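You operate a simulated robot arm through the tools that you are given. There is no shell and no other tool. Be economical: measure what you need, move in short steps, check, and stop when the job is done.

You are at the controls of a simulated two-armed robot. One attempt, no reset.

TASK
Top up the short jar in the rack with one run of the nozzle, then shut and lock the gate.
Fine: the cards show the weights; gate wide open for the run; nozzle held home till it ends, then back in its cup; wing nut tight; fingers stay out of the flow; overfill no jar, break no run.

It is judged by the outcome, as a careful person would: the job done as asked, and still so three seconds after it is handed in. It fails if anything else is knocked over, pushed out of place, dropped, spilled or broken.

THE ROBOT
Two 7-joint arms with two-finger parallel grippers on one trunk, on a base that drives. Base frame: it is fixed to the floor where the robot stands at the start and does not move with it; the origin is under the middle of the robot, x ahead of it, y to its left, z up. Units: m, rad, N and s.
The left shoulder is at the start at [0.06, 0.144, 0.901], the right one opposite. With the tool pointing down near the work surface each hand reaches from about 0.32 to 0.74 m from the robot's upright axis, wherever it stands, measured 20 degrees to its own side. Places, roughly: big lid (30x30x7 cm) [1, -0.2, 1.3]; brook card [0.3, 0.9, 0.8]; field card [0.4, 0.8, 0.8]; gate [0.9, -0.2, 0.9]; gate jar (9x9x10 cm) [0.9, -0.3, 0.8]; hill card [0.3, 1, 0.8]; lane card [0.4, 0.7, 0.8]; mill card [0.3, 0.9, 0.8]; pond card [0.4, 0.6, 0.8]; wing nut [0.8, -0.2, 0.9]. Payload 1.57 kg a hand.
The TCP of each hand is the grasp point between the finger pads, 0.03 m short of the fingertips. In the tool frame z runs along the fingers and y along their closing line. The gripper opens to 0.11 m. The fingers are 0.024 m wide and 0.012 m thick; the gripper's body (0.048 by 0.112 m) begins 0.078 m behind the TCP.
Orientation is that of the tool frame in the base frame, as [roll, pitch, yaw] about the fixed x, y, z axes, in that order (R = Rz(yaw) Ry(pitch) Rx(roll)). With the fingers straight down and closing along the base's y, the tool's x points along the base's -x, its y along +y and its z along -z.

THE INTERFACE
- The arms move only by the tool send_rows. It takes "left_increments", "right_increments" or both (then of equal length, played together; a hand with none holds still); each is a list that holds one entry, the list of rows, each a list of 7 numbers: the gripper command, from -1 (shut) to 1 (fully open), values between in proportion, then the shift along the tool's x, y, z in m, then the turn, a rotation vector about the tool's x, y, z in rad. In form: [[[claw, x, y, z, rx, ry, rz], ...]]. A call has 1 to 8 rows; each row shifts and turns the commanded pose from where the row before left it, along the tool's axes as they then stand. A row lasts 0.2 s, in which the tool goes at most 0.05 m and 0.15 rad; a call with a longer step from one row to the next is refused whole, and so is a gripper value outside its range. A pose out of reach is approached as far as the arm can. The call stops where the force on the tool passes 40 N (or 10 N more than at its start, if that is more) or the arm is blocked; 0.2 s more then pass. Each finger travels about 0.045 m/s and halts on what it meets, pressing with about 36 N; the grip force reading is that of the motor and also rises with nothing between the fingers. The clock runs only during rows and for 0.2 s after the last one: add rows that do not move to give the fingers time. The reply holds the time, the measured pose of the TCP, the force on the tool along the base axes, the opening and the grip force, in the units named above and with some noise, with the torque about the TCP (base axes, N m) and any sound that the robot's microphone picked up.
- Cameras (640 x 400 px; columns grow to the right, rows downward): "scene" is now at [0.0464, 0.0359, 1.5172]; the picture's right is [0.46, -0.89, 0.00], its down [-0.61, -0.32, -0.72] and it looks along [0.64, 0.33, -0.69] (base axes); focal length 261 px, centre (320, 200). "left" rides on the left gripper at [0.07, -0.016, -0.141] in its tool frame; the picture's right is [0.23, 0.97, 0.00], its down [-0.86, 0.20, -0.48] and it looks along [-0.47, 0.11, 0.88] (tool axes); focal length 222 px, centre (320, 200). "right" rides on the right gripper at [0.07, 0.016, -0.141] in its tool frame; the picture's right is [-0.23, 0.97, 0.00], its down [-0.86, -0.20, -0.48] and it looks along [-0.47, -0.11, 0.88] (tool axes); focal length 222 px, centre (320, 200).
- grab_frame(camera): a new picture of that camera. No time passes.
- move_column(by): slides the trunk up (or, below 0, down) by that many m; the arms and the scene camera ride with it, the base frame stays. It gives what a move gives, with no picture.
- drive_base(legs): drives the robot by 1 to 6 legs, each [ahead, left, turn to the left] in m, m and rad, along the robot's own axes; the way and the turn of a leg run together, so that a leg with both is an arc; at most 1.5 m and 3.142 rad a leg. The arms and the cameras ride along, it lands a little off, and it stops where it bumps. It gives what a move gives.
- pan_tilt(pan, tilt): turns the head with the scene camera to pan (to the left, within 1.501 rad either way) and tilt (down, from -0.506 to 1.204), counted from straight ahead of the robot. It gives what a move gives.
- point_at(camera, pixels): for up to 12 pixels [column, row] of the newest picture of that camera ("zoom" is the newest enlarged one), the place [x, y, z] in the base frame of the surface seen there, good to about 0.002 m. No time passes.
- inspect(camera, box): a new picture of the part [left, top, right, bottom] of that camera's present view, enlarged. No time passes.
- job_done(): hands the job in; it is judged then, once.

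Keep the steps short. Do not move on a guess: measure, check each grasp and each placing, and mend mistakes. In all there are 80 turns and 62 pictures (those below and enlarged ones count). Leave the grippers open and the arms clear of the work at the hand-in unless told otherwise, and finish with a single line.

The tools are called after "Emit:" by a JSON object that holds its "op" and its "data". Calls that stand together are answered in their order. send_rows: Moves the arms, as the interface text tells. Its arguments: {"type":"object","properties":{"left_increments":{"type":"array"},"right_increments":{"type":"array"}},"required":[]} The other tools are called the same way: move_column (by) slides the trunk up or down; drive_base (legs) drives the base; pan_tilt (pan, tilt) turns the head that bears the scene camera; grab_frame (camera) takes a picture; point_at (camera, pixels) gives the place of the surface under pixels of a picture; inspect (camera, box) takes an enlarged picture of a part of a camera's view; job_done () hands the job in.

At the start:

```text
time: 0.0
left_position: [0.2951, 0.4349, 0.9981]
left_orientation: [-3.141, 0.001, 3.142]
left_wrist_force: [-0.6, 0.4, 0.5]
left_ft_torque: [-0.01, 0.0, 0.02]
left_width: 0.1099
left_grasp_force: 0.1
right_position: [0.4541, 0.078, 0.9998]
right_orientation: [-3.141, 0.0, 3.142]
right_wrist_force: [0.3, -0.1, 0.2]
right_ft_torque: [0.03, 0.0, 0.04]
right_width: 0.11
right_grasp_force: 0.2
trunk travel left (down, up): [-0.5, 0.09]
robot x, y, heading: [0.0018, -0.0014, -0.007]
head pan, tilt: [0.475, 0.761]
```

scene: 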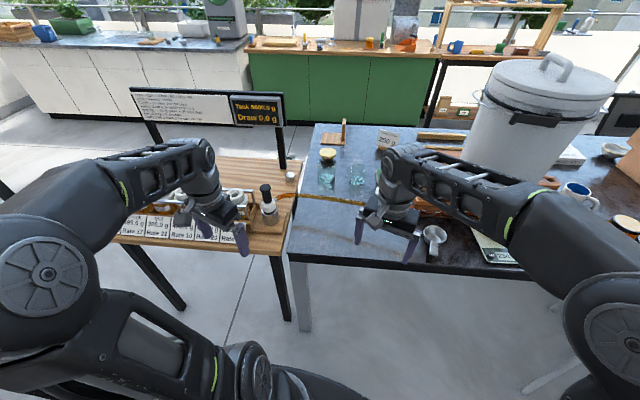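
right: 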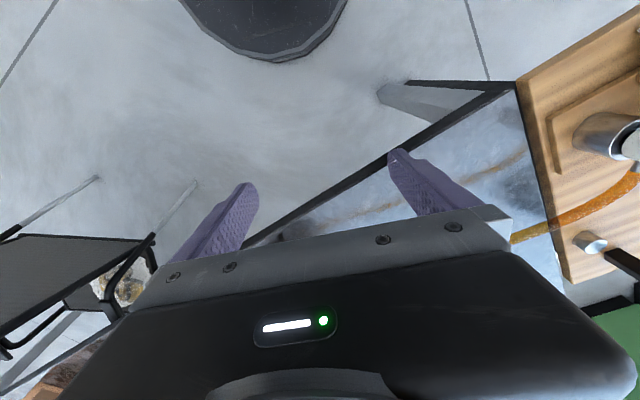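
left: 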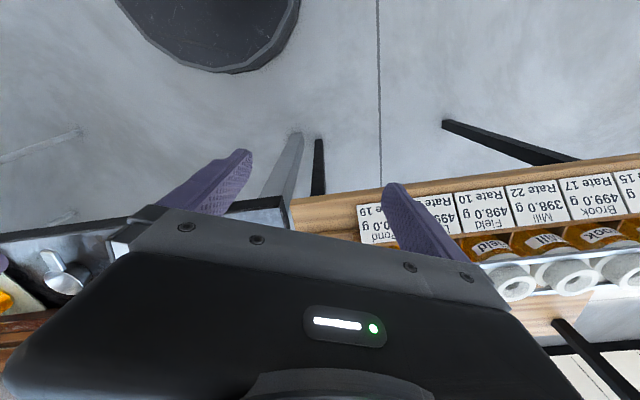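

I see a notice board at about (205,107) and cards at (180,228). First I'll read both enlarged, along with the jars.

Emit:
{"op": "inspect", "data": {"camera": "scene", "box": [125, 80, 290, 183]}}

Emit:
{"op": "inspect", "data": {"camera": "left", "box": [350, 140, 640, 320]}}

Emit:
{"op": "inspect", "data": {"camera": "scene", "box": [110, 150, 310, 275]}}

```text
3.88 times, centred on (208, 132) of scene
```

zoom: 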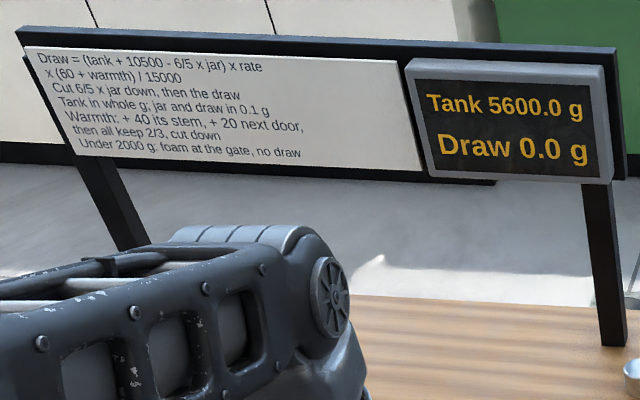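

```text
2.21 times, centred on (495, 230) of left
```

zoom: 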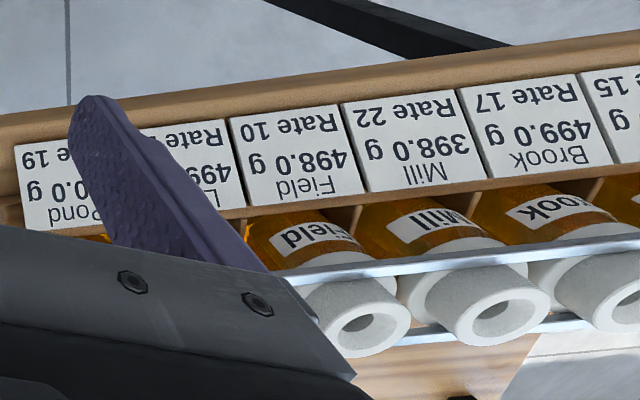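

```text
3.20 times, centred on (210, 212) of scene
```

zoom: 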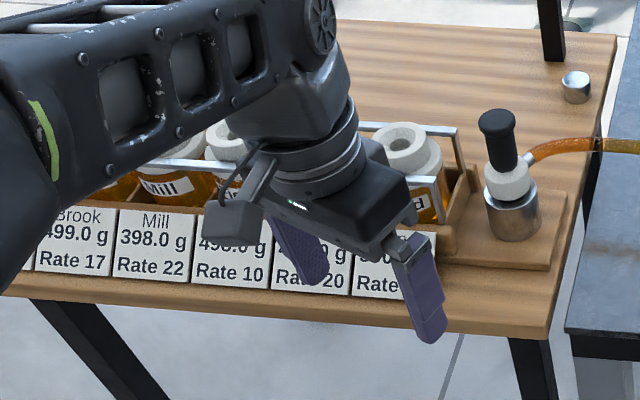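

The notice gives the draw law and the Mill jar reads 398.0 g. Next I'll look at the gate table, so I'll pan the head to the right.

Emit:
{"op": "pan_tilt", "data": {"pan": -0.15, "tilt": 0.6}}

Emit:
{"op": "grab_frame", "data": {"camera": "scene"}}

Emit:
{"op": "inspect", "data": {"camera": "scene", "box": [120, 130, 440, 330]}}

```text
time: 1.0
left_position: [0.2957, 0.4354, 0.9989]
left_orientation: [-3.141, 0.0, 3.141]
left_wrist_force: [-0.1, -0.4, 0.1]
left_ft_torque: [-0.02, -0.03, 0.02]
left_width: 0.1102
left_grasp_force: 0.0
right_position: [0.4547, 0.0776, 1.0006]
right_orientation: [3.142, 0.0, -3.141]
right_wrist_force: [0.6, -0.6, 0.4]
right_ft_torque: [-0.01, 0.03, 0.0]
right_width: 0.1099
right_grasp_force: 0.1
trunk travel left (down, up): [-0.5, 0.09]
robot x, y, heading: [-0.0018, -0.001, 0.0]
head pan, tilt: [-0.15, 0.6]
```

```text
55 pictures are left
```

scene: 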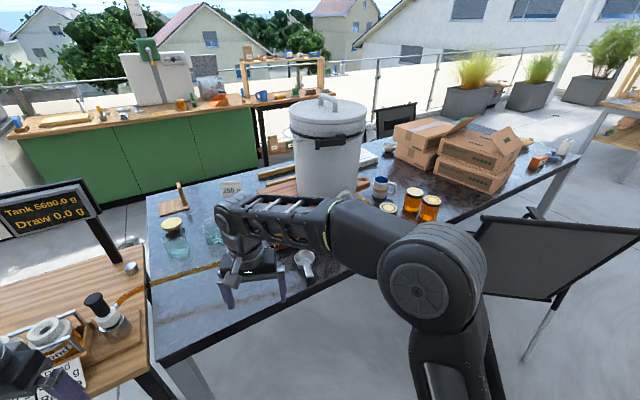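

```text
2.00 times, centred on (280, 230) of scene
```

zoom: 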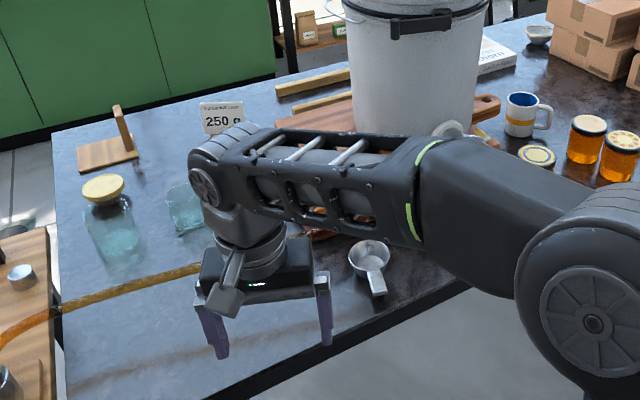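

My right arm hides the gate and my left arm hides the cards. I'll swing both back through free air.

Emit:
{"op": "send_rows", "data": {"left_increments": [[[1, 0.006, -0.018, -0.015, 0, 0, 0], [1, 0.006, -0.018, -0.015, 0, 0, 0], [1, 0.006, -0.018, -0.015, 0, 0, 0], [1, 0.006, -0.018, -0.015, 0, 0, 0], [1, 0.006, -0.018, -0.015, 0, 0, 0], [1, 0.006, -0.018, -0.015, 0, 0, 0], [1, 0.006, -0.018, -0.015, 0, 0, 0], [1, 0, 0, 0, 0, 0, 0]]], "right_increments": [[[1, 0.012, -0.047, 0, 0, 0, 0], [1, 0.012, -0.047, 0, 0, 0, 0], [1, 0.012, -0.047, 0, 0, 0, 0], [1, 0.012, -0.047, 0, 0, 0, 0], [1, 0.012, -0.047, 0, 0, 0, 0], [1, 0.012, -0.047, 0, 0, 0, 0], [1, 0.012, -0.047, 0, 0, 0, 0], [1, 0.012, -0.047, 0, 0, 0, 0]]]}}

Emit:
{"op": "grab_frame", "data": {"camera": "scene"}}

Emit:
{"op": "inspect", "data": {"camera": "scene", "box": [160, 130, 400, 280]}}

```text
time: 2.8
left_position: [0.2616, 0.3361, 1.0826]
left_orientation: [-3.14, -0.002, 3.142]
left_wrist_force: [-1.2, 0.2, 0.5]
left_ft_torque: [0.02, 0.02, 0.0]
left_width: 0.1098
left_grasp_force: 0.0
left hand out of reach, approached as far as the arm can: row 6, 7
right_position: [0.3599, -0.2993, 0.9966]
right_orientation: [-3.14, 0.001, -3.14]
right_wrist_force: [0.4, 0.9, 0.9]
right_ft_torque: [0.02, -0.01, 0.04]
right_width: 0.1101
right_grasp_force: 0.0
trunk travel left (down, up): [-0.5, 0.09]
robot x, y, heading: [-0.0004, -0.001, 0.002]
head pan, tilt: [-0.15, 0.6]
```

```text
53 pictures are left
```

scene: 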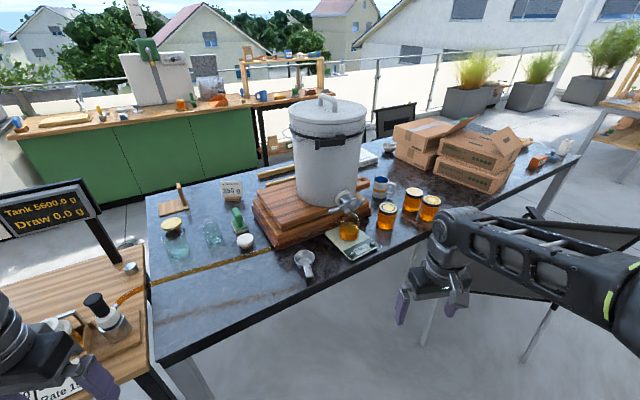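

```text
2.67 times, centred on (280, 205) of scene
```

zoom: 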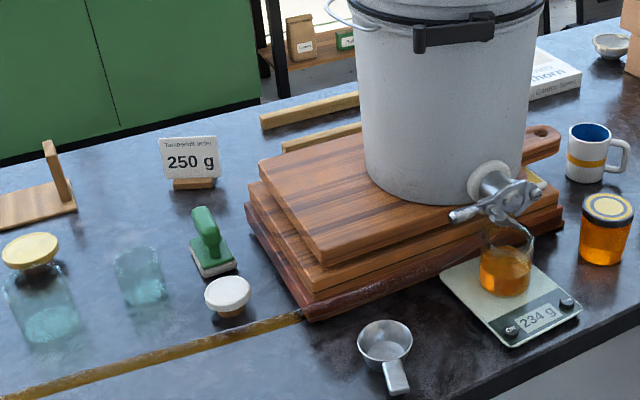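

The tank, gate, wing nut and a jar on a scale reading 234 g are visible. I'll zoom on the gate and the small cards.

Emit:
{"op": "inspect", "data": {"camera": "scene", "box": [310, 175, 390, 265]}}

Emit:
{"op": "inspect", "data": {"camera": "scene", "box": [210, 170, 260, 210]}}

```text
4.44 times, centred on (350, 220) of scene
```

zoom: 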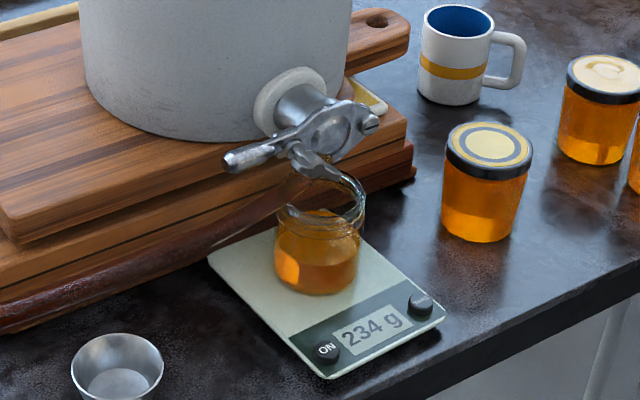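

```text
10.00 times, centred on (235, 190) of scene
```

zoom: 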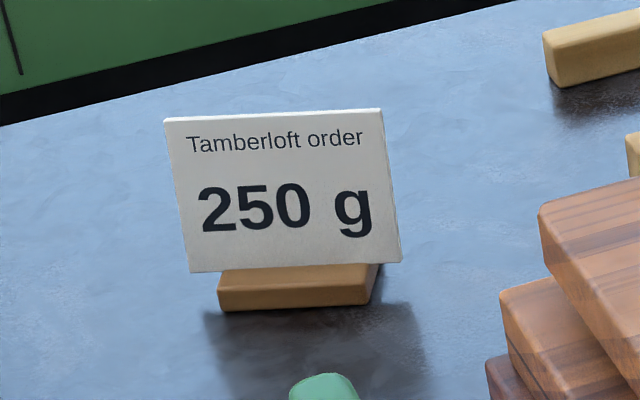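

I'll measure the gate's parts, the scale, the table edge and the hose in the scene picture.

Emit:
{"op": "point_at", "data": {"camera": "scene", "pixels": [[334, 209], [348, 200], [350, 228], [360, 250], [345, 240], [305, 262], [160, 358], [320, 302], [390, 262], [343, 196], [326, 222], [250, 258]]}}

Emit:
{"op": "pan_tilt", "data": {"pan": 0.9, "tilt": 0.75}}

Emit:
{"op": "grab_frame", "data": {"camera": "scene"}}

```text
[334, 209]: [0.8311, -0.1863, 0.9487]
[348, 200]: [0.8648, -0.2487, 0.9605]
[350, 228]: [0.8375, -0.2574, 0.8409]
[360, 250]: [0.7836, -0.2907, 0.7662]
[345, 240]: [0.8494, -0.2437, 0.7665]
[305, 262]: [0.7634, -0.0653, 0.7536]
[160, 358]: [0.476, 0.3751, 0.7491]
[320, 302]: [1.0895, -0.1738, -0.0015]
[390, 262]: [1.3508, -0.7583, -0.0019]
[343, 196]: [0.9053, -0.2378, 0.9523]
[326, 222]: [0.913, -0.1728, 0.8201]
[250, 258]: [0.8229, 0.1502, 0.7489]
```

```text
time: 4.1
left_position: [0.2609, 0.336, 1.0833]
left_orientation: [3.141, 0.0, 3.141]
left_wrist_force: [0.1, 0.8, 0.4]
left_ft_torque: [-0.02, 0.02, 0.01]
left_width: 0.1099
left_grasp_force: 0.1
right_position: [0.36, -0.2973, 0.9988]
right_orientation: [3.141, 0.0, 3.141]
right_wrist_force: [-0.1, -0.1, 0.1]
right_ft_torque: [0.01, -0.01, 0.03]
right_width: 0.1099
right_grasp_force: 0.1
trunk travel left (down, up): [-0.5, 0.09]
robot x, y, heading: [-0.0015, -0.0003, -0.002]
head pan, tilt: [0.901, 0.75]
```

```text
49 pictures are left
```

scene: 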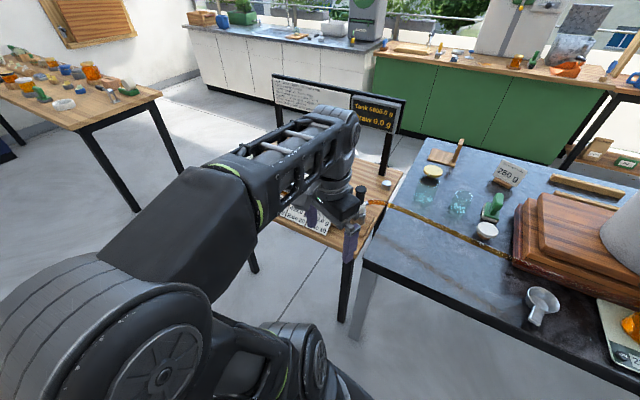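

I'll drive toward the gate, with the hands at about 1.0 m and clear of the table, and then look again.

Emit:
{"op": "drive_base", "data": {"legs": [[0.2, -0.05, 0]]}}

Emit:
{"op": "pan_tilt", "data": {"pan": -0.2, "tilt": 0.75}}

Emit:
{"op": "grab_frame", "data": {"camera": "scene"}}

Emit:
{"op": "inspect", "data": {"camera": "scene", "box": [270, 150, 370, 220]}}

```text
time: 5.8
left_position: [0.4629, 0.2833, 1.0832]
left_orientation: [3.139, -0.002, 3.139]
left_wrist_force: [-0.4, -0.3, -0.1]
left_ft_torque: [0.01, 0.02, 0.04]
left_width: 0.1102
left_grasp_force: 0.0
right_position: [0.5602, -0.3508, 0.9976]
right_orientation: [3.14, -0.001, 3.142]
right_wrist_force: [-0.6, -0.9, -1.2]
right_ft_torque: [0.01, 0.01, 0.02]
right_width: 0.1101
right_grasp_force: 0.1
trunk travel left (down, up): [-0.5, 0.09]
robot x, y, heading: [0.1975, -0.0513, 0.0]
head pan, tilt: [0.901, 0.75]
```

```text
time: 7.1
left_position: [0.4633, 0.284, 1.0833]
left_orientation: [-3.141, 0.001, 3.14]
left_wrist_force: [-0.2, -0.8, -0.1]
left_ft_torque: [0.03, 0.0, 0.0]
left_width: 0.1099
left_grasp_force: 0.2
right_position: [0.5602, -0.3507, 0.9971]
right_orientation: [-3.14, 0.0, -3.14]
right_wrist_force: [-0.3, 0.0, 0.5]
right_ft_torque: [-0.02, 0.02, 0.0]
right_width: 0.1099
right_grasp_force: 0.1
trunk travel left (down, up): [-0.5, 0.09]
robot x, y, heading: [0.205, -0.0482, -0.001]
head pan, tilt: [-0.201, 0.75]
```

```text
48 pictures are left
```

scene: 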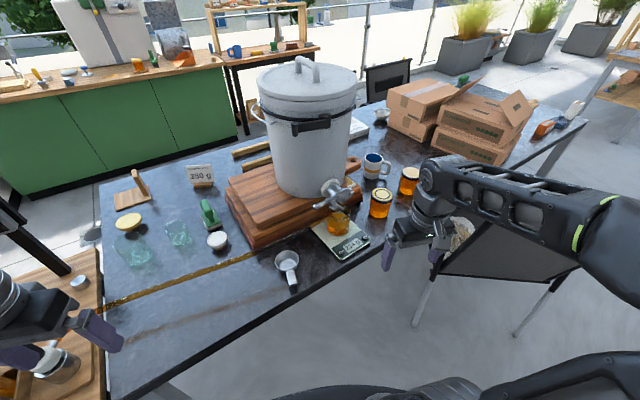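

```text
5.71 times, centred on (320, 185) of scene
```

zoom: 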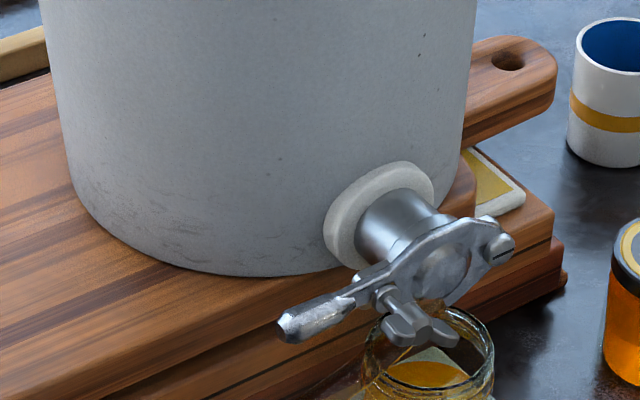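

I see a honey gate with its pivot screw on the right (500,245), a handle on the left (300,320) and a wing nut at (415,325). I'll measure these on the zoom.

Emit:
{"op": "point_at", "data": {"camera": "zoom", "pixels": [[290, 325], [320, 315], [345, 298], [500, 245], [445, 265], [392, 330], [410, 320], [440, 330], [385, 295], [430, 205], [470, 225], [372, 275]]}}

Emit:
{"op": "send_rows", "data": {"right_increments": [[[1, -0.01, 0.035, -0.02, 0, 0, 0], [1, -0.01, 0.035, -0.02, 0, 0, 0], [1, -0.01, 0.035, -0.01, 0, 0, 0], [1, -0.01, 0.035, 0, 0, 0, 0], [1, -0.01, 0.035, 0, 0, 0, 0], [1, -0.01, 0.02, 0, 0, 0, 0]]]}}

Emit:
{"op": "grab_frame", "data": {"camera": "right"}}

```text
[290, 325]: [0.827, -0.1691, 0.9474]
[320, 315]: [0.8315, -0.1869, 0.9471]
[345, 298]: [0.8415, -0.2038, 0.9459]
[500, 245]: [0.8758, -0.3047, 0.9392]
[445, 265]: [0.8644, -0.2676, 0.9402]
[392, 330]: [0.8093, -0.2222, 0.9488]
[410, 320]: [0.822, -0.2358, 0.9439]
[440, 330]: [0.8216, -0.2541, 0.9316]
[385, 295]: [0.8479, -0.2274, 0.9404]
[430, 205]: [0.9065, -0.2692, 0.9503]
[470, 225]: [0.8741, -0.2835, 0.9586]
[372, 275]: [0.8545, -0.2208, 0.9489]
```

```text
time: 8.5
left_position: [0.4634, 0.2858, 1.0829]
left_orientation: [-3.141, 0.0, 3.141]
left_wrist_force: [0.7, -0.2, -0.1]
left_ft_torque: [0.01, 0.02, -0.02]
left_width: 0.11
left_grasp_force: 0.1
right_position: [0.6219, -0.1546, 1.048]
right_orientation: [3.141, 0.0, 3.141]
right_wrist_force: [-0.5, 0.0, -0.3]
right_ft_torque: [-0.04, 0.01, 0.04]
right_width: 0.1102
right_grasp_force: 0.0
trunk travel left (down, up): [-0.5, 0.09]
robot x, y, heading: [0.2027, -0.0534, -0.003]
head pan, tilt: [-0.201, 0.75]
```

```text
46 pictures are left
```

right: 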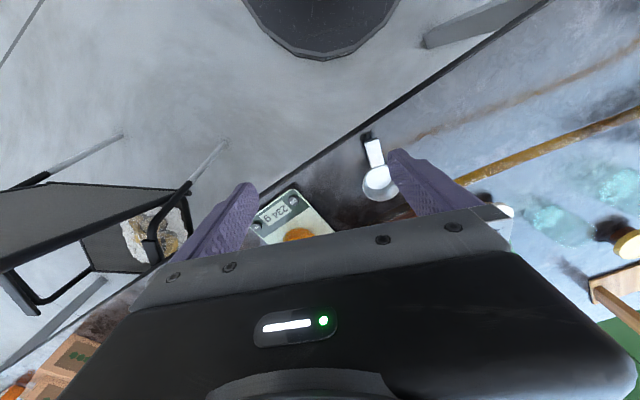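

The downward camera can't see the gate. I'll shift the right hand to a standoff in front of the gate and tilt it so the fingers point at the gate's face.

Emit:
{"op": "send_rows", "data": {"right_increments": [[[1, -0.01, -0.03, 0, 0, -0.15, 0], [1, 0, -0.03, 0, 0, -0.15, 0], [1, 0, -0.03, 0, 0, -0.15, 0], [1, 0, -0.03, 0, 0, -0.15, 0], [1, 0, 0, 0, 0, -0.15, 0], [1, 0, 0, 0, 0, -0.15, 0], [1, 0, 0, 0, 0, -0.15, 0], [1, 0, 0, 0, 0, -0.15, 0]]]}}

Emit:
{"op": "send_rows", "data": {"right_increments": [[[1, 0, 0, 0, 0, -0.15, 0], [1, 0, 0, 0, 0, -0.15, 0], [1, 0, 0, 0, 0, -0.071, 0], [1, 0.02, 0, 0, -0.12, 0, 0], [1, 0.02, 0, 0, -0.12, 0, 0], [1, 0.02, 0, 0, -0.11, 0, 0]]]}}

Emit:
{"op": "grab_frame", "data": {"camera": "right"}}

```text
time: 10.3
left_position: [0.4632, 0.2854, 1.0825]
left_orientation: [3.142, -0.001, 3.139]
left_wrist_force: [0.2, -0.8, 0.6]
left_ft_torque: [0.03, 0.02, -0.02]
left_width: 0.1102
left_grasp_force: 0.1
right_position: [0.7011, -0.2852, 1.0981]
right_orientation: [3.141, 1.198, 3.142]
right_wrist_force: [0.3, 0.0, -0.1]
right_ft_torque: [0.03, -0.02, 0.03]
right_width: 0.11
right_grasp_force: 0.1
right hand out of reach, approached as far as the arm can: row 6, 7, 8
trunk travel left (down, up): [-0.5, 0.09]
robot x, y, heading: [0.1989, -0.0533, -0.002]
head pan, tilt: [-0.201, 0.75]
```

```text
time: 11.7
left_position: [0.463, 0.2832, 1.084]
left_orientation: [3.14, 0.0, 3.139]
left_wrist_force: [-0.5, -0.6, -0.5]
left_ft_torque: [0.0, 0.01, -0.01]
left_width: 0.11
left_grasp_force: 0.0
right_position: [0.7449, -0.2965, 1.0581]
right_orientation: [-1.695, 1.57, -1.346]
right_wrist_force: [0.2, -0.5, 0.3]
right_ft_torque: [0.0, 0.03, 0.01]
right_width: 0.1102
right_grasp_force: 0.1
right hand out of reach, approached as far as the arm can: row 1, 2, 3
trunk travel left (down, up): [-0.5, 0.09]
robot x, y, heading: [0.2006, -0.0498, -0.005]
head pan, tilt: [-0.201, 0.75]
```

```text
45 pictures are left
```

right: 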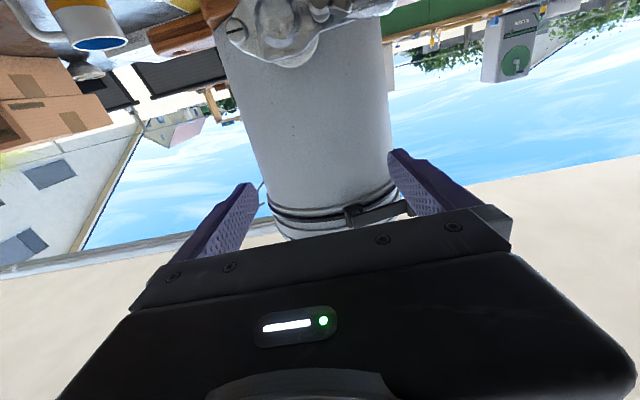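

The gate shows at the top of the picture, since this camera is upside-down. I'll back off and lower the hand to the gate's height.

Emit:
{"op": "send_rows", "data": {"right_increments": [[[1, 0, 0, -0.03, 0, 0, 0], [1, 0, 0, -0.03, 0, 0, 0], [1, 0.035, 0, 0, 0, 0, 0], [1, 0.035, 0, 0, 0, 0, 0], [1, 0.03, 0, 0, 0, 0, 0], [1, 0, 0, 0, 0, 0, 0]]]}}

Emit:
{"op": "grab_frame", "data": {"camera": "right"}}

Emit:
{"op": "inspect", "data": {"camera": "right", "box": [220, 0, 420, 125]}}

```text
time: 13.1
left_position: [0.4615, 0.2844, 1.0834]
left_orientation: [3.141, 0.0, 3.14]
left_wrist_force: [-0.5, 0.6, 0.0]
left_ft_torque: [0.02, 0.04, 0.02]
left_width: 0.11
left_grasp_force: 0.1
right_position: [0.6918, -0.3189, 0.9576]
right_orientation: [0.824, 1.571, 1.175]
right_wrist_force: [-0.6, -1.5, -0.1]
right_ft_torque: [0.01, 0.0, 0.0]
right_width: 0.11
right_grasp_force: 0.0
right hand out of reach, approached as far as the arm can: row 2
trunk travel left (down, up): [-0.5, 0.09]
robot x, y, heading: [0.2, -0.0524, 0.0]
head pan, tilt: [-0.201, 0.75]
```

```text
44 pictures are left
```

right: 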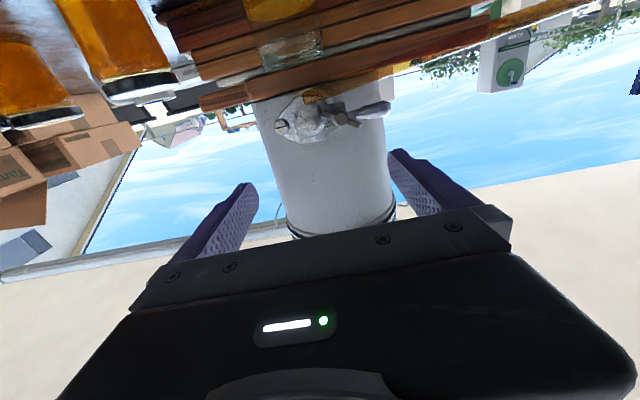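

```text
3.20 times, centred on (320, 62) of right
```

zoom: 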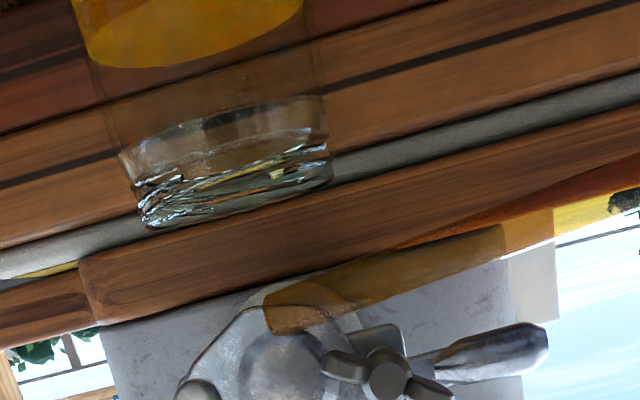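

The amber hose joins the gate's outlet at zoom (270,310), and the wing nut is at (390,375). I'll measure the nut, handle and pivot.

Emit:
{"op": "point_at", "data": {"camera": "zoom", "pixels": [[390, 375], [345, 367], [430, 389], [380, 340], [470, 365], [540, 345], [275, 370], [198, 392], [290, 315], [440, 255], [428, 367], [505, 350]]}}

Emit:
{"op": "inspect", "data": {"camera": "right", "box": [260, 75, 400, 162]}}

```text
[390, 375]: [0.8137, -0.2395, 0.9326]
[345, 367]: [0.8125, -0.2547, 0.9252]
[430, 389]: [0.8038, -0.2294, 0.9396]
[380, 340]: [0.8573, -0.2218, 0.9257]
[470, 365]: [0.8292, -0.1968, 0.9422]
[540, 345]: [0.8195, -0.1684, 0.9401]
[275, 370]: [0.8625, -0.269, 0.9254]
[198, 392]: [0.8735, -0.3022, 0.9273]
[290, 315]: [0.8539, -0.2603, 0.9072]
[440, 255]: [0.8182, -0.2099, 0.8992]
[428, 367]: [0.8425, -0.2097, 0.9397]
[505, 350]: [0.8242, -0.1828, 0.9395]
```

```text
4.57 times, centred on (330, 118) of right
```

zoom: 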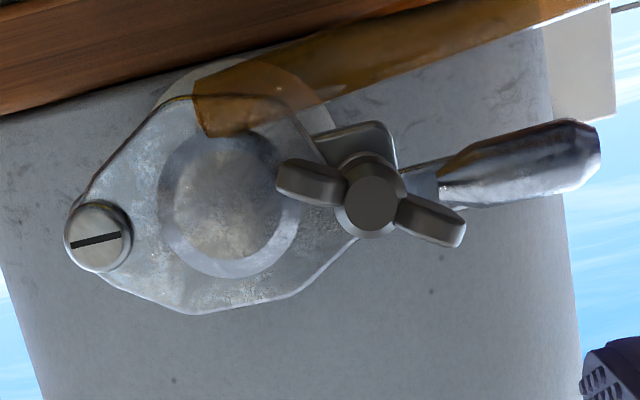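

It's a clear view, and the disc is centred, so the gate is shut with the nut across it. I'll measure the hub and wing ends here.

Emit:
{"op": "point_at", "data": {"camera": "zoom", "pixels": [[370, 205], [300, 180], [445, 225], [285, 178], [458, 232], [560, 160], [480, 180], [100, 237], [370, 180], [370, 228]]}}

```text
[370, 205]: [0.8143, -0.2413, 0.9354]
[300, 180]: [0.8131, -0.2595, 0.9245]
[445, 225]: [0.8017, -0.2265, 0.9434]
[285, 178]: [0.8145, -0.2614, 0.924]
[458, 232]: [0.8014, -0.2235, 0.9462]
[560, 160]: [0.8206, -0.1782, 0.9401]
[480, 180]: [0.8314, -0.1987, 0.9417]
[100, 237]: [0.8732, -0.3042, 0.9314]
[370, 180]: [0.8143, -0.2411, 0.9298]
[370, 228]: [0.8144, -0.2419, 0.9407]
```

The hub is at (0.814, −0.2415, 0.935), with the wings tilted about 29°. I'll align the tool with the wings, narrow the gripper and go partway in.

Emit:
{"op": "send_rows", "data": {"right_increments": [[[0.4, 0.0226, 0.031, 0, 0, 0, 0], [0.4, 0, 0, 0, 0, 0, 0.125], [0.4, 0, 0, 0, 0, 0, 0.125], [0.4, 0, 0, 0, 0, 0, 0.125], [0.4, 0, 0, 0.02, 0, 0, 0.125], [0.4, 0, 0, 0.03, 0, 0, 0], [0.4, 0, 0, 0, 0, 0, 0]]]}}

Emit:
{"op": "inspect", "data": {"camera": "right", "box": [220, 50, 420, 220]}}

```text
time: 14.7
left_position: [0.4617, 0.2832, 1.0834]
left_orientation: [-3.141, 0.001, 3.14]
left_wrist_force: [0.0, 1.0, -0.3]
left_ft_torque: [0.02, 0.03, -0.01]
left_width: 0.1099
left_grasp_force: 0.0
right_position: [0.7258, -0.2716, 0.9341]
right_orientation: [1.571, 1.07, 1.919]
right_wrist_force: [0.1, 0.3, 0.3]
right_ft_torque: [0.01, -0.01, 0.01]
right_width: 0.077
right_grasp_force: 0.1
trunk travel left (down, up): [-0.5, 0.09]
robot x, y, heading: [0.202, -0.0491, 0.001]
head pan, tilt: [-0.201, 0.75]
```

```text
2.35 times, centred on (320, 135) of right
```

zoom: 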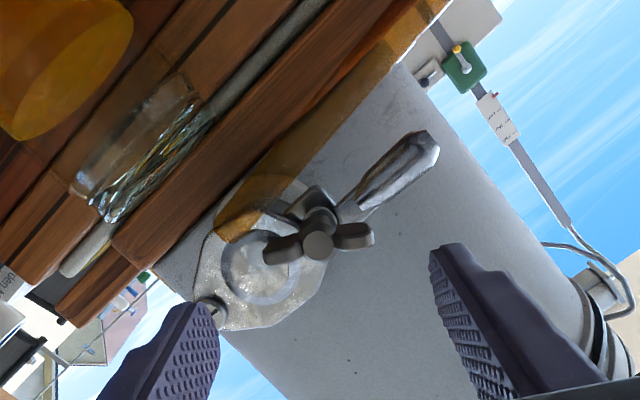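

The wings sit level between the fingertips. I'll advance 0.08 m and close.

Emit:
{"op": "send_rows", "data": {"right_increments": [[[0.4, 0, -0.001, 0.03, 0, 0, 0], [0.4, 0, -0.001, 0.03, 0, 0, 0], [0.4, 0, 0, 0.02, 0, 0, 0], [-0.3, 0, 0, 0, 0, 0, 0], [-0.3, 0, 0, 0, 0, 0, 0], [-0.3, 0, 0, 0, 0, 0, 0], [-0.3, 0, 0, 0, 0, 0, 0]]]}}

Emit:
{"op": "inspect", "data": {"camera": "right", "box": [160, 100, 480, 300]}}

```text
time: 16.3
left_position: [0.462, 0.2845, 1.0837]
left_orientation: [3.141, -0.001, 3.14]
left_wrist_force: [-0.2, 0.4, 0.1]
left_ft_torque: [-0.02, 0.0, -0.02]
left_width: 0.1101
left_grasp_force: 0.0
right_position: [0.8024, -0.2454, 0.9353]
right_orientation: [1.575, 1.069, 1.922]
right_wrist_force: [1.3, -0.5, -0.3]
right_ft_torque: [0.24, -0.31, 0.37]
right_width: 0.0543
right_grasp_force: 37.7
trunk travel left (down, up): [-0.5, 0.09]
robot x, y, heading: [0.1975, -0.0504, 0.001]
head pan, tilt: [-0.201, 0.75]
```

```text
2.00 times, centred on (320, 200) of right
```

zoom: 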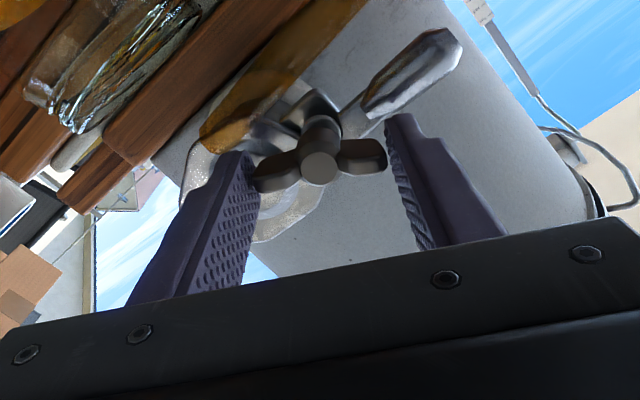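

The wings are gripped at a 0.054 m opening. I'll turn the nut counter-clockwise (−z) by 0.72 rad.

Emit:
{"op": "send_rows", "data": {"right_increments": [[[-0.3, 0, 0, 0, 0, 0, -0.12], [-0.3, 0, 0, 0, 0, 0, -0.12], [-0.3, 0, 0, 0, 0, 0, -0.12], [-0.3, 0, 0, 0, 0, 0, -0.12], [-0.3, 0, 0, 0, 0, 0, -0.12], [-0.3, 0, 0, 0, 0, 0, -0.12]]]}}

Emit:
{"op": "inspect", "data": {"camera": "right", "box": [160, 100, 480, 300]}}

```text
time: 17.7
left_position: [0.4619, 0.2844, 1.0826]
left_orientation: [3.142, 0.002, 3.141]
left_wrist_force: [0.2, -0.5, -0.3]
left_ft_torque: [0.0, -0.01, -0.01]
left_width: 0.1101
left_grasp_force: 0.1
right_position: [0.8029, -0.2463, 0.9358]
right_orientation: [-1.579, 1.348, -1.23]
right_wrist_force: [0.1, 0.2, -0.4]
right_ft_torque: [0.01, 0.0, 0.0]
right_width: 0.0385
right_grasp_force: 0.1
trunk travel left (down, up): [-0.5, 0.09]
robot x, y, heading: [0.2007, -0.0535, -0.005]
head pan, tilt: [-0.201, 0.75]
```

```text
2.00 times, centred on (320, 200) of right
```

zoom: 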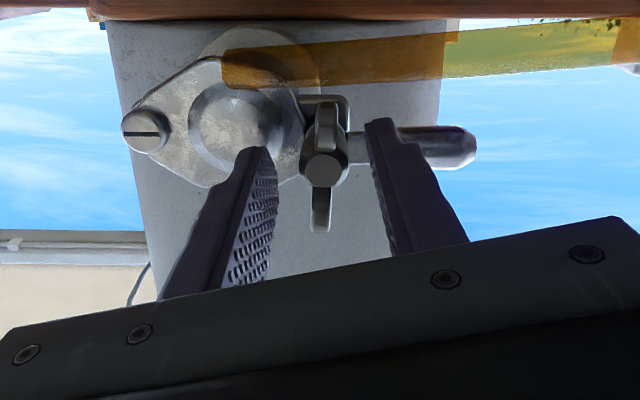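

The nut slipped and now stands upright between the open pads. That suits a flat grip across the wing faces, so I'll square the hand, close on it and look.

Emit:
{"op": "send_rows", "data": {"right_increments": [[[0.0, 0, 0, 0, 0, 0, 0], [0.0, 0, 0, 0, 0, 0, 0.11], [0.0, 0, 0, 0, 0, 0, 0.11], [-1, 0, 0, 0, 0, 0, 0], [-1, 0, 0, 0, 0, 0, 0], [-1, 0, 0, 0, 0, 0, 0]]]}}

Emit:
{"op": "inspect", "data": {"camera": "right", "box": [200, 80, 440, 230]}}

```text
time: 19.1
left_position: [0.4633, 0.2852, 1.0834]
left_orientation: [-3.141, 0.001, 3.139]
left_wrist_force: [-0.3, 0.2, 0.3]
left_ft_torque: [0.01, 0.01, -0.02]
left_width: 0.1098
left_grasp_force: 0.0
right_position: [0.8032, -0.2455, 0.9341]
right_orientation: [-2.979, 1.569, -2.63]
right_wrist_force: [-1.6, 2.2, -1.7]
right_ft_torque: [0.02, 0.02, 0.34]
right_width: 0.0097
right_grasp_force: 15.2
trunk travel left (down, up): [-0.5, 0.09]
robot x, y, heading: [0.2036, -0.051, 0.001]
head pan, tilt: [-0.201, 0.75]
```

```text
2.67 times, centred on (320, 155) of right
```

zoom: 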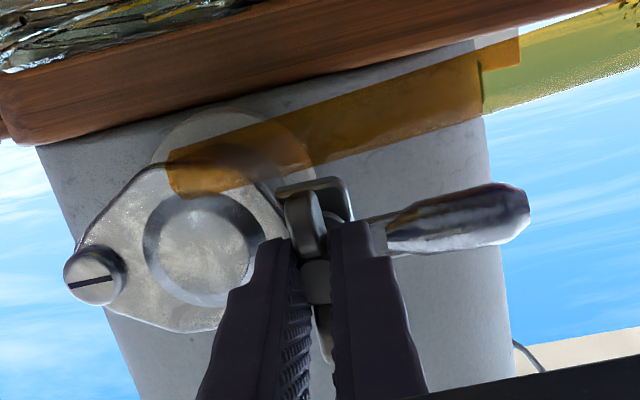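

The pads are on the wing faces at 0.0097 m. I'll turn it counter-clockwise by 0.7 rad, reading the torque.

Emit:
{"op": "send_rows", "data": {"right_increments": [[[-1, 0, 0, 0, 0, 0, -0.14], [-1, 0, 0, 0, 0, 0, -0.14], [-1, 0, 0, 0, 0, 0, -0.14], [-1, 0, 0, 0, 0, 0, -0.14], [-1, 0, 0, 0, 0, 0, -0.14]]]}}

Emit:
{"op": "inspect", "data": {"camera": "right", "box": [200, 80, 440, 230]}}

```text
time: 20.3
left_position: [0.4611, 0.2862, 1.0835]
left_orientation: [-3.14, -0.001, 3.14]
left_wrist_force: [-0.4, -0.2, -0.9]
left_ft_torque: [0.0, 0.0, 0.07]
left_width: 0.1099
left_grasp_force: 0.1
right_position: [0.8029, -0.2449, 0.9358]
right_orientation: [-1.57, 0.867, -1.222]
right_wrist_force: [-4.5, 7.5, -1.2]
right_ft_torque: [0.09, -0.18, 1.2]
right_width: 0.0093
right_grasp_force: 27.6
trunk travel left (down, up): [-0.5, 0.09]
robot x, y, heading: [0.2043, -0.0513, -0.001]
head pan, tilt: [-0.201, 0.75]
```

```text
2.67 times, centred on (320, 155) of right
```

zoom: 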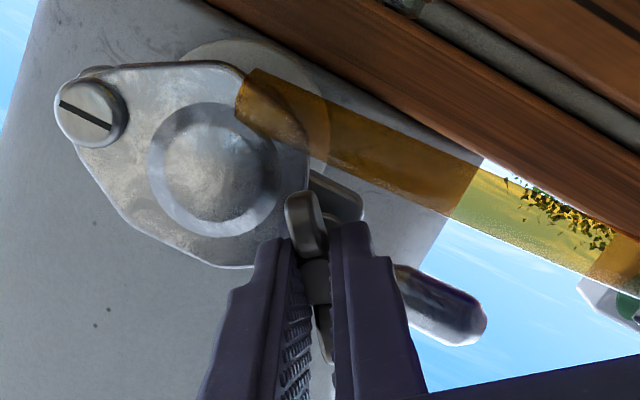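

The nut turned with the hand. I'll carry on counter-clockwise.

Emit:
{"op": "send_rows", "data": {"right_increments": [[[-1, 0, 0, 0, 0, 0, -0.14], [-1, 0, 0, 0, 0, 0, -0.14], [-1, 0, 0, 0, 0, 0, -0.14], [-1, 0, 0, 0, 0, 0, -0.14], [-1, 0, 0, 0, 0, 0, -0.14], [-1, 0, 0, 0, 0, 0, -0.14], [-1, 0, 0, 0, 0, 0, -0.14]]]}}

Emit:
{"op": "inspect", "data": {"camera": "right", "box": [200, 80, 440, 230]}}

```text
time: 21.9
left_position: [0.4623, 0.2857, 1.0827]
left_orientation: [-3.14, 0.0, 3.14]
left_wrist_force: [0.3, -0.3, 0.2]
left_ft_torque: [0.02, 0.01, 0.02]
left_width: 0.11
left_grasp_force: 0.1
right_position: [0.8036, -0.2464, 0.9342]
right_orientation: [-1.574, -0.108, -1.22]
right_wrist_force: [-2.5, 4.0, -4.5]
right_ft_torque: [1.91, 1.9, 1.35]
right_width: 0.0266
right_grasp_force: 37.2
trunk travel left (down, up): [-0.5, 0.09]
robot x, y, heading: [0.1996, -0.0521, -0.004]
head pan, tilt: [-0.201, 0.75]
```

```text
2.67 times, centred on (320, 155) of right
```

zoom: 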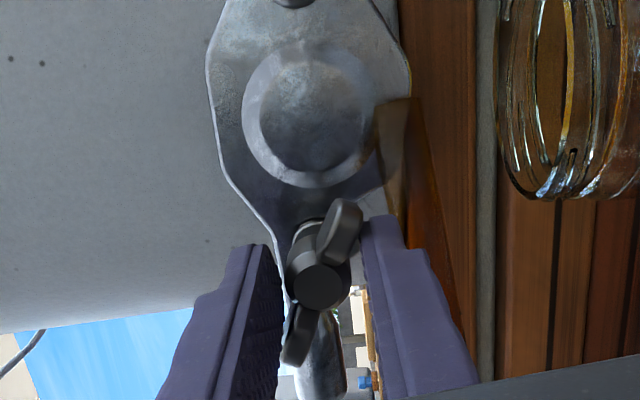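

The opening rose to 0.027 m, so the pads are riding over the wings and the nut seems to be at its loose stop. I'll open, back straight off 0.08 m and look.

Emit:
{"op": "send_rows", "data": {"right_increments": [[[0.2, 0, 0, 0, 0, 0, 0], [0.2, 0, 0, 0, 0, 0, 0], [0.2, 0, 0, 0, 0, 0, 0], [0.0, 0, 0, -0.03, 0, 0, 0], [0.0, 0, 0, -0.03, 0, 0, 0.11], [0, 0, 0, -0.02, 0, 0, 0]]]}}

Emit:
{"op": "grab_frame", "data": {"camera": "right"}}

Emit:
{"op": "inspect", "data": {"camera": "right", "box": [240, 60, 400, 160]}}

```text
time: 23.3
left_position: [0.4609, 0.2846, 1.0834]
left_orientation: [3.139, 0.001, 3.14]
left_wrist_force: [0.3, -0.1, 0.6]
left_ft_torque: [-0.02, 0.0, 0.01]
left_width: 0.11
left_grasp_force: 0.0
right_position: [0.7285, -0.2733, 0.9348]
right_orientation: [-1.571, 0.0, -1.221]
right_wrist_force: [-0.3, -0.3, 0.5]
right_ft_torque: [0.03, 0.03, 0.01]
right_width: 0.0549
right_grasp_force: 0.0
trunk travel left (down, up): [-0.5, 0.09]
robot x, y, heading: [0.1995, -0.0528, 0.002]
head pan, tilt: [-0.201, 0.75]
```

```text
35 pictures are left
```

right: 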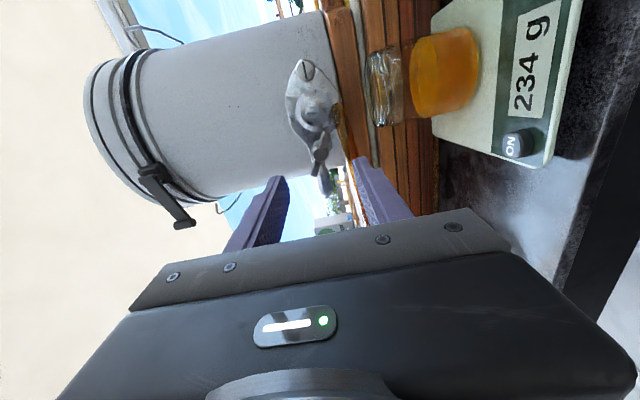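

```text
4.00 times, centred on (320, 110) of right
```

zoom: 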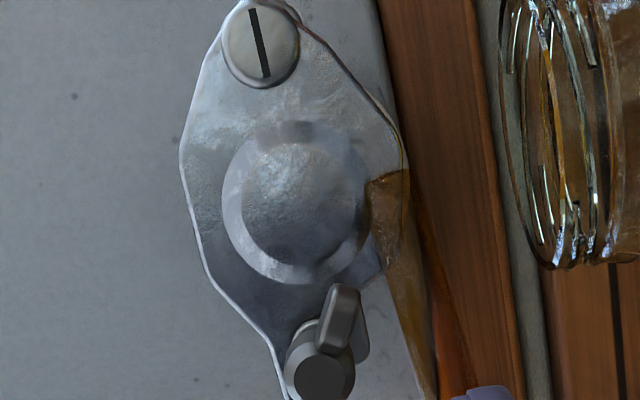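

The scale still reads 234 g. I'll slide left in front of the handle, narrow the fingers to 0.04 m and check the hose clearance.

Emit:
{"op": "send_rows", "data": {"right_increments": [[[-0.27, -0.03, -0.007, 0, 0, 0, 0], [-0.27, -0.027, 0, 0, 0, 0, 0], [-0.27, 0, 0, 0.03, 0, 0, 0], [-0.27, 0, 0, 0, 0, 0, 0]]]}}

Emit:
{"op": "inspect", "data": {"camera": "right", "box": [220, 60, 420, 200]}}

```text
time: 24.3
left_position: [0.4616, 0.2841, 1.0837]
left_orientation: [-3.142, 0.0, 3.141]
left_wrist_force: [-0.8, -0.8, 0.4]
left_ft_torque: [0.0, -0.01, 0.0]
left_width: 0.11
left_grasp_force: 0.0
right_position: [0.739, -0.2101, 0.9387]
right_orientation: [-1.571, 0.003, -1.221]
right_wrist_force: [-0.2, 0.3, 0.8]
right_ft_torque: [0.05, -0.01, -0.03]
right_width: 0.0399
right_grasp_force: 0.0
right hand out of reach, approached as far as the arm can: row 2
trunk travel left (down, up): [-0.5, 0.09]
robot x, y, heading: [0.2019, -0.0514, -0.001]
head pan, tilt: [-0.201, 0.75]
```

```text
2.86 times, centred on (320, 130) of right
```

zoom: 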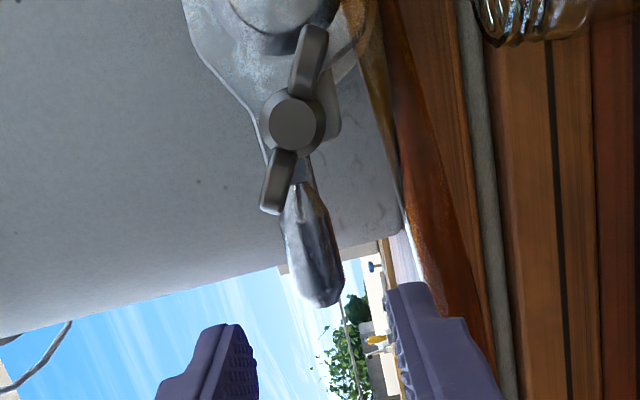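

I'll measure the handle's sides and the hose beside it.

Emit:
{"op": "point_at", "data": {"camera": "zoom", "pixels": [[295, 240], [315, 240], [335, 255], [320, 290], [415, 225], [440, 280], [425, 200], [275, 195], [310, 45], [295, 122], [395, 180]]}}

```text
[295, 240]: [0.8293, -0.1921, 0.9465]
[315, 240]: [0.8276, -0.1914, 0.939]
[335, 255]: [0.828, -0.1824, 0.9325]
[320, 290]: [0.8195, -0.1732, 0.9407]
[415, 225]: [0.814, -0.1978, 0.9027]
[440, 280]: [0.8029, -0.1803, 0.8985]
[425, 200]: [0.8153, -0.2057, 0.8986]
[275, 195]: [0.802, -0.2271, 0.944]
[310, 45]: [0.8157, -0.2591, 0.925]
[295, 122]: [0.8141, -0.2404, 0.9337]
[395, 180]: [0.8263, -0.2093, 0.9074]
```

The wings are back at their starting angle and blocked counter-clockwise, so the nut already sits at its loose stop. The hose top is at about 0.905 and the handle's underside at 0.93. I'll go in with the opening at 0.034 m and grip the handle.

Emit:
{"op": "send_rows", "data": {"right_increments": [[[-0.38, 0, -0.004, 0.0, 0, 0, 0], [-0.38, 0, 0, 0.04, 0, 0, 0], [-0.38, 0, 0, 0.03, 0, 0, 0], [-0.38, 0, 0, 0.016, 0, 0, 0], [-1, 0, 0, 0, 0, 0, 0], [-1, 0, 0, 0, 0, 0, 0]]]}}

Emit:
{"op": "inspect", "data": {"camera": "right", "box": [220, 60, 420, 200]}}

```text
time: 25.7
left_position: [0.4632, 0.2846, 1.0829]
left_orientation: [-3.141, 0.0, 3.141]
left_wrist_force: [0.7, 0.0, 0.0]
left_ft_torque: [-0.01, -0.02, 0.01]
left_width: 0.1099
left_grasp_force: 0.1
right_position: [0.8209, -0.179, 0.9437]
right_orientation: [-1.574, 0.001, -1.217]
right_wrist_force: [0.1, 2.7, -4.4]
right_ft_torque: [0.29, 0.15, 0.06]
right_width: 0.0204
right_grasp_force: 22.9
trunk travel left (down, up): [-0.5, 0.09]
robot x, y, heading: [0.2042, -0.0538, 0.002]
head pan, tilt: [-0.201, 0.75]
```

```text
2.86 times, centred on (320, 130) of right
```

zoom: 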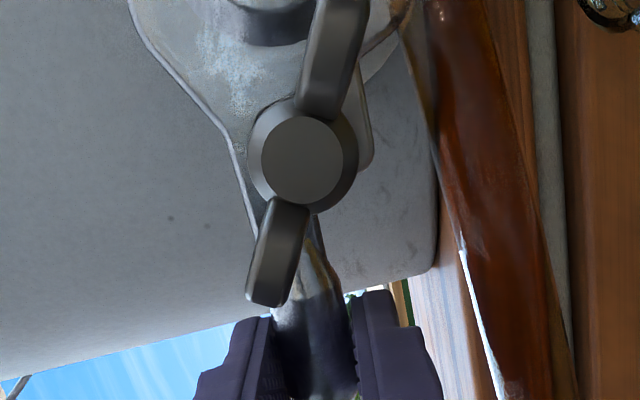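

The handle is held at 0.020 m. I'll lift it along an arc about the pivot, with a radius of about 0.136 m, starting with 0.42 rad.

Emit:
{"op": "send_rows", "data": {"right_increments": [[[-1, 0.0029, -0.0189, 0, 0, 0, 0.14], [-1, 0.0029, -0.0189, 0, 0, 0, 0.14], [-1, 0.0029, -0.0189, 0, 0, 0, 0.14]]]}}

Emit:
{"op": "grab_frame", "data": {"camera": "right"}}

```text
time: 26.5
left_position: [0.4628, 0.2848, 1.0829]
left_orientation: [3.141, 0.001, 3.141]
left_wrist_force: [-0.2, -0.5, -0.6]
left_ft_torque: [-0.01, 0.02, -0.02]
left_width: 0.11
left_grasp_force: 0.1
right_position: [0.827, -0.1946, 0.9977]
right_orientation: [-1.574, 0.423, -1.223]
right_wrist_force: [0.8, 3.8, -4.7]
right_ft_torque: [0.38, 0.52, -0.44]
right_width: 0.0203
right_grasp_force: 34.2
trunk travel left (down, up): [-0.5, 0.09]
robot x, y, heading: [0.1997, -0.0511, -0.001]
head pan, tilt: [-0.201, 0.75]
```

```text
31 pictures are left
```

right: 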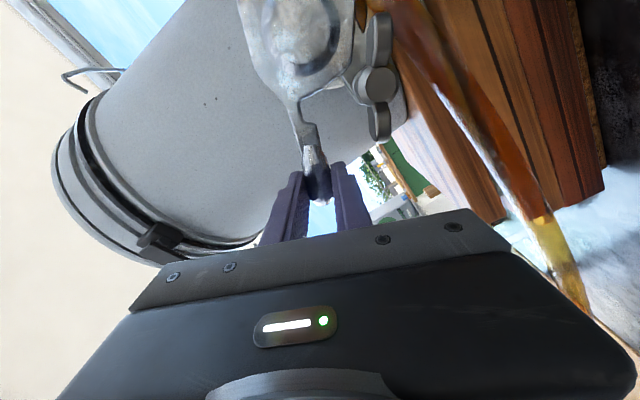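

The plate lifts freely, and the nut stays put. I'll carry on along the arc until the gate reaches its stop.

Emit:
{"op": "send_rows", "data": {"right_increments": [[[-1, 0.0029, -0.0189, 0, 0, 0, 0.14], [-1, 0.0029, -0.0189, 0, 0, 0, 0.14], [-1, 0.0029, -0.0189, 0, 0, 0, 0.14], [-1, 0.0029, -0.0189, 0, 0, 0, 0.14], [-1, 0.0029, -0.0189, 0, 0, 0, 0.14]]]}}

Emit:
{"op": "grab_frame", "data": {"camera": "scene"}}

```text
time: 27.9
left_position: [0.462, 0.286, 1.0833]
left_orientation: [3.14, 0.0, 3.142]
left_wrist_force: [-0.1, -0.3, 0.5]
left_ft_torque: [0.03, 0.02, 0.0]
left_width: 0.1098
left_grasp_force: 0.1
right_position: [0.8486, -0.2507, 1.0556]
right_orientation: [-1.612, 1.121, -1.236]
right_wrist_force: [3.4, 8.1, -7.4]
right_ft_torque: [-0.52, -0.3, 0.41]
right_width: 0.0211
right_grasp_force: 34.7
trunk travel left (down, up): [-0.5, 0.09]
robot x, y, heading: [0.1992, -0.0541, 0.007]
head pan, tilt: [-0.201, 0.75]
stopped in row 5 (right hand): the force on the tool passed its limit at 41 N (the readings are from after the stop); the commanded pose is now the measured one
```

```text
30 pictures are left
```

scene: 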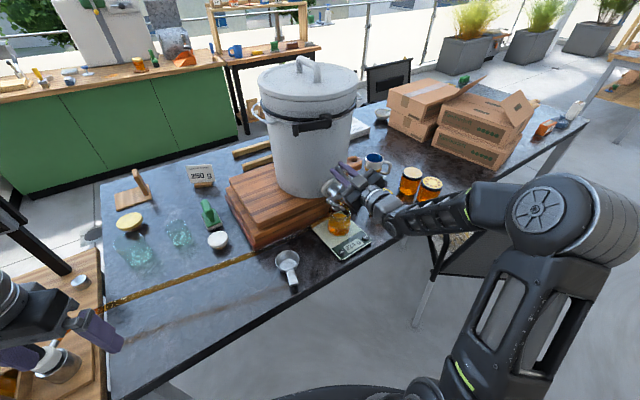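

It met its stop at about 1.12 rad. I'll ease the grip open without moving away and watch whether the handle stays and whether anything flows.

Emit:
{"op": "send_rows", "data": {"right_increments": [[[-0.2, 0, 0, 0, 0, 0, 0], [-0.2, 0, 0, 0, 0, 0, 0], [-0.2, 0, 0, 0, 0, 0, 0]]]}}

Emit:
{"op": "grab_frame", "data": {"camera": "right"}}

Emit:
{"op": "inspect", "data": {"camera": "scene", "box": [300, 150, 400, 270]}}

```text
time: 28.6
left_position: [0.4616, 0.2851, 1.0825]
left_orientation: [3.141, -0.001, -3.14]
left_wrist_force: [-0.8, -0.3, 0.0]
left_ft_torque: [0.02, 0.0, 0.01]
left_width: 0.11
left_grasp_force: 0.1
right_position: [0.8478, -0.2545, 1.0568]
right_orientation: [-1.601, 1.122, -1.235]
right_wrist_force: [0.1, 0.1, 0.4]
right_ft_torque: [-0.03, 0.01, 0.02]
right_width: 0.0441
right_grasp_force: 0.0
trunk travel left (down, up): [-0.5, 0.09]
robot x, y, heading: [0.2056, -0.0526, -0.002]
head pan, tilt: [-0.201, 0.75]
```

```text
29 pictures are left
```

right: 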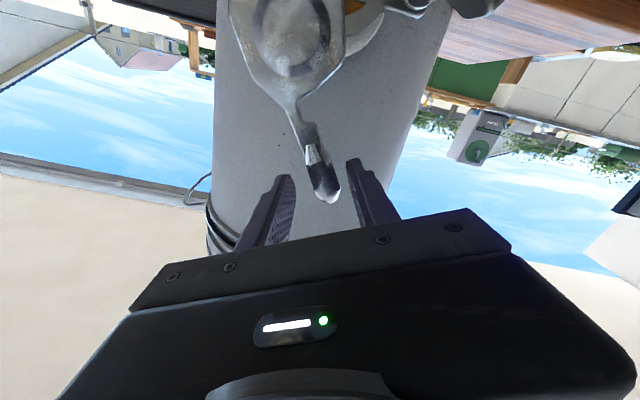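

```text
3.33 times, centred on (350, 210) of scene
```

zoom: 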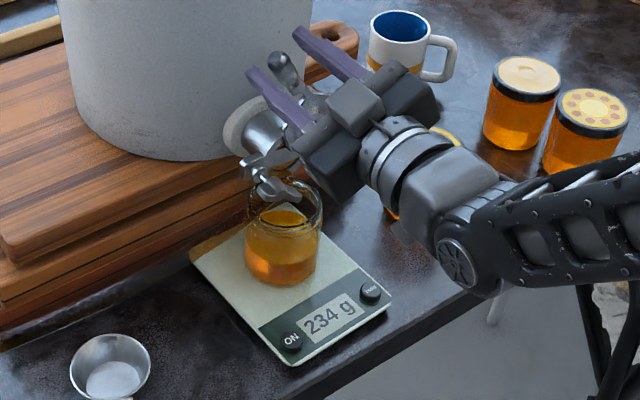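

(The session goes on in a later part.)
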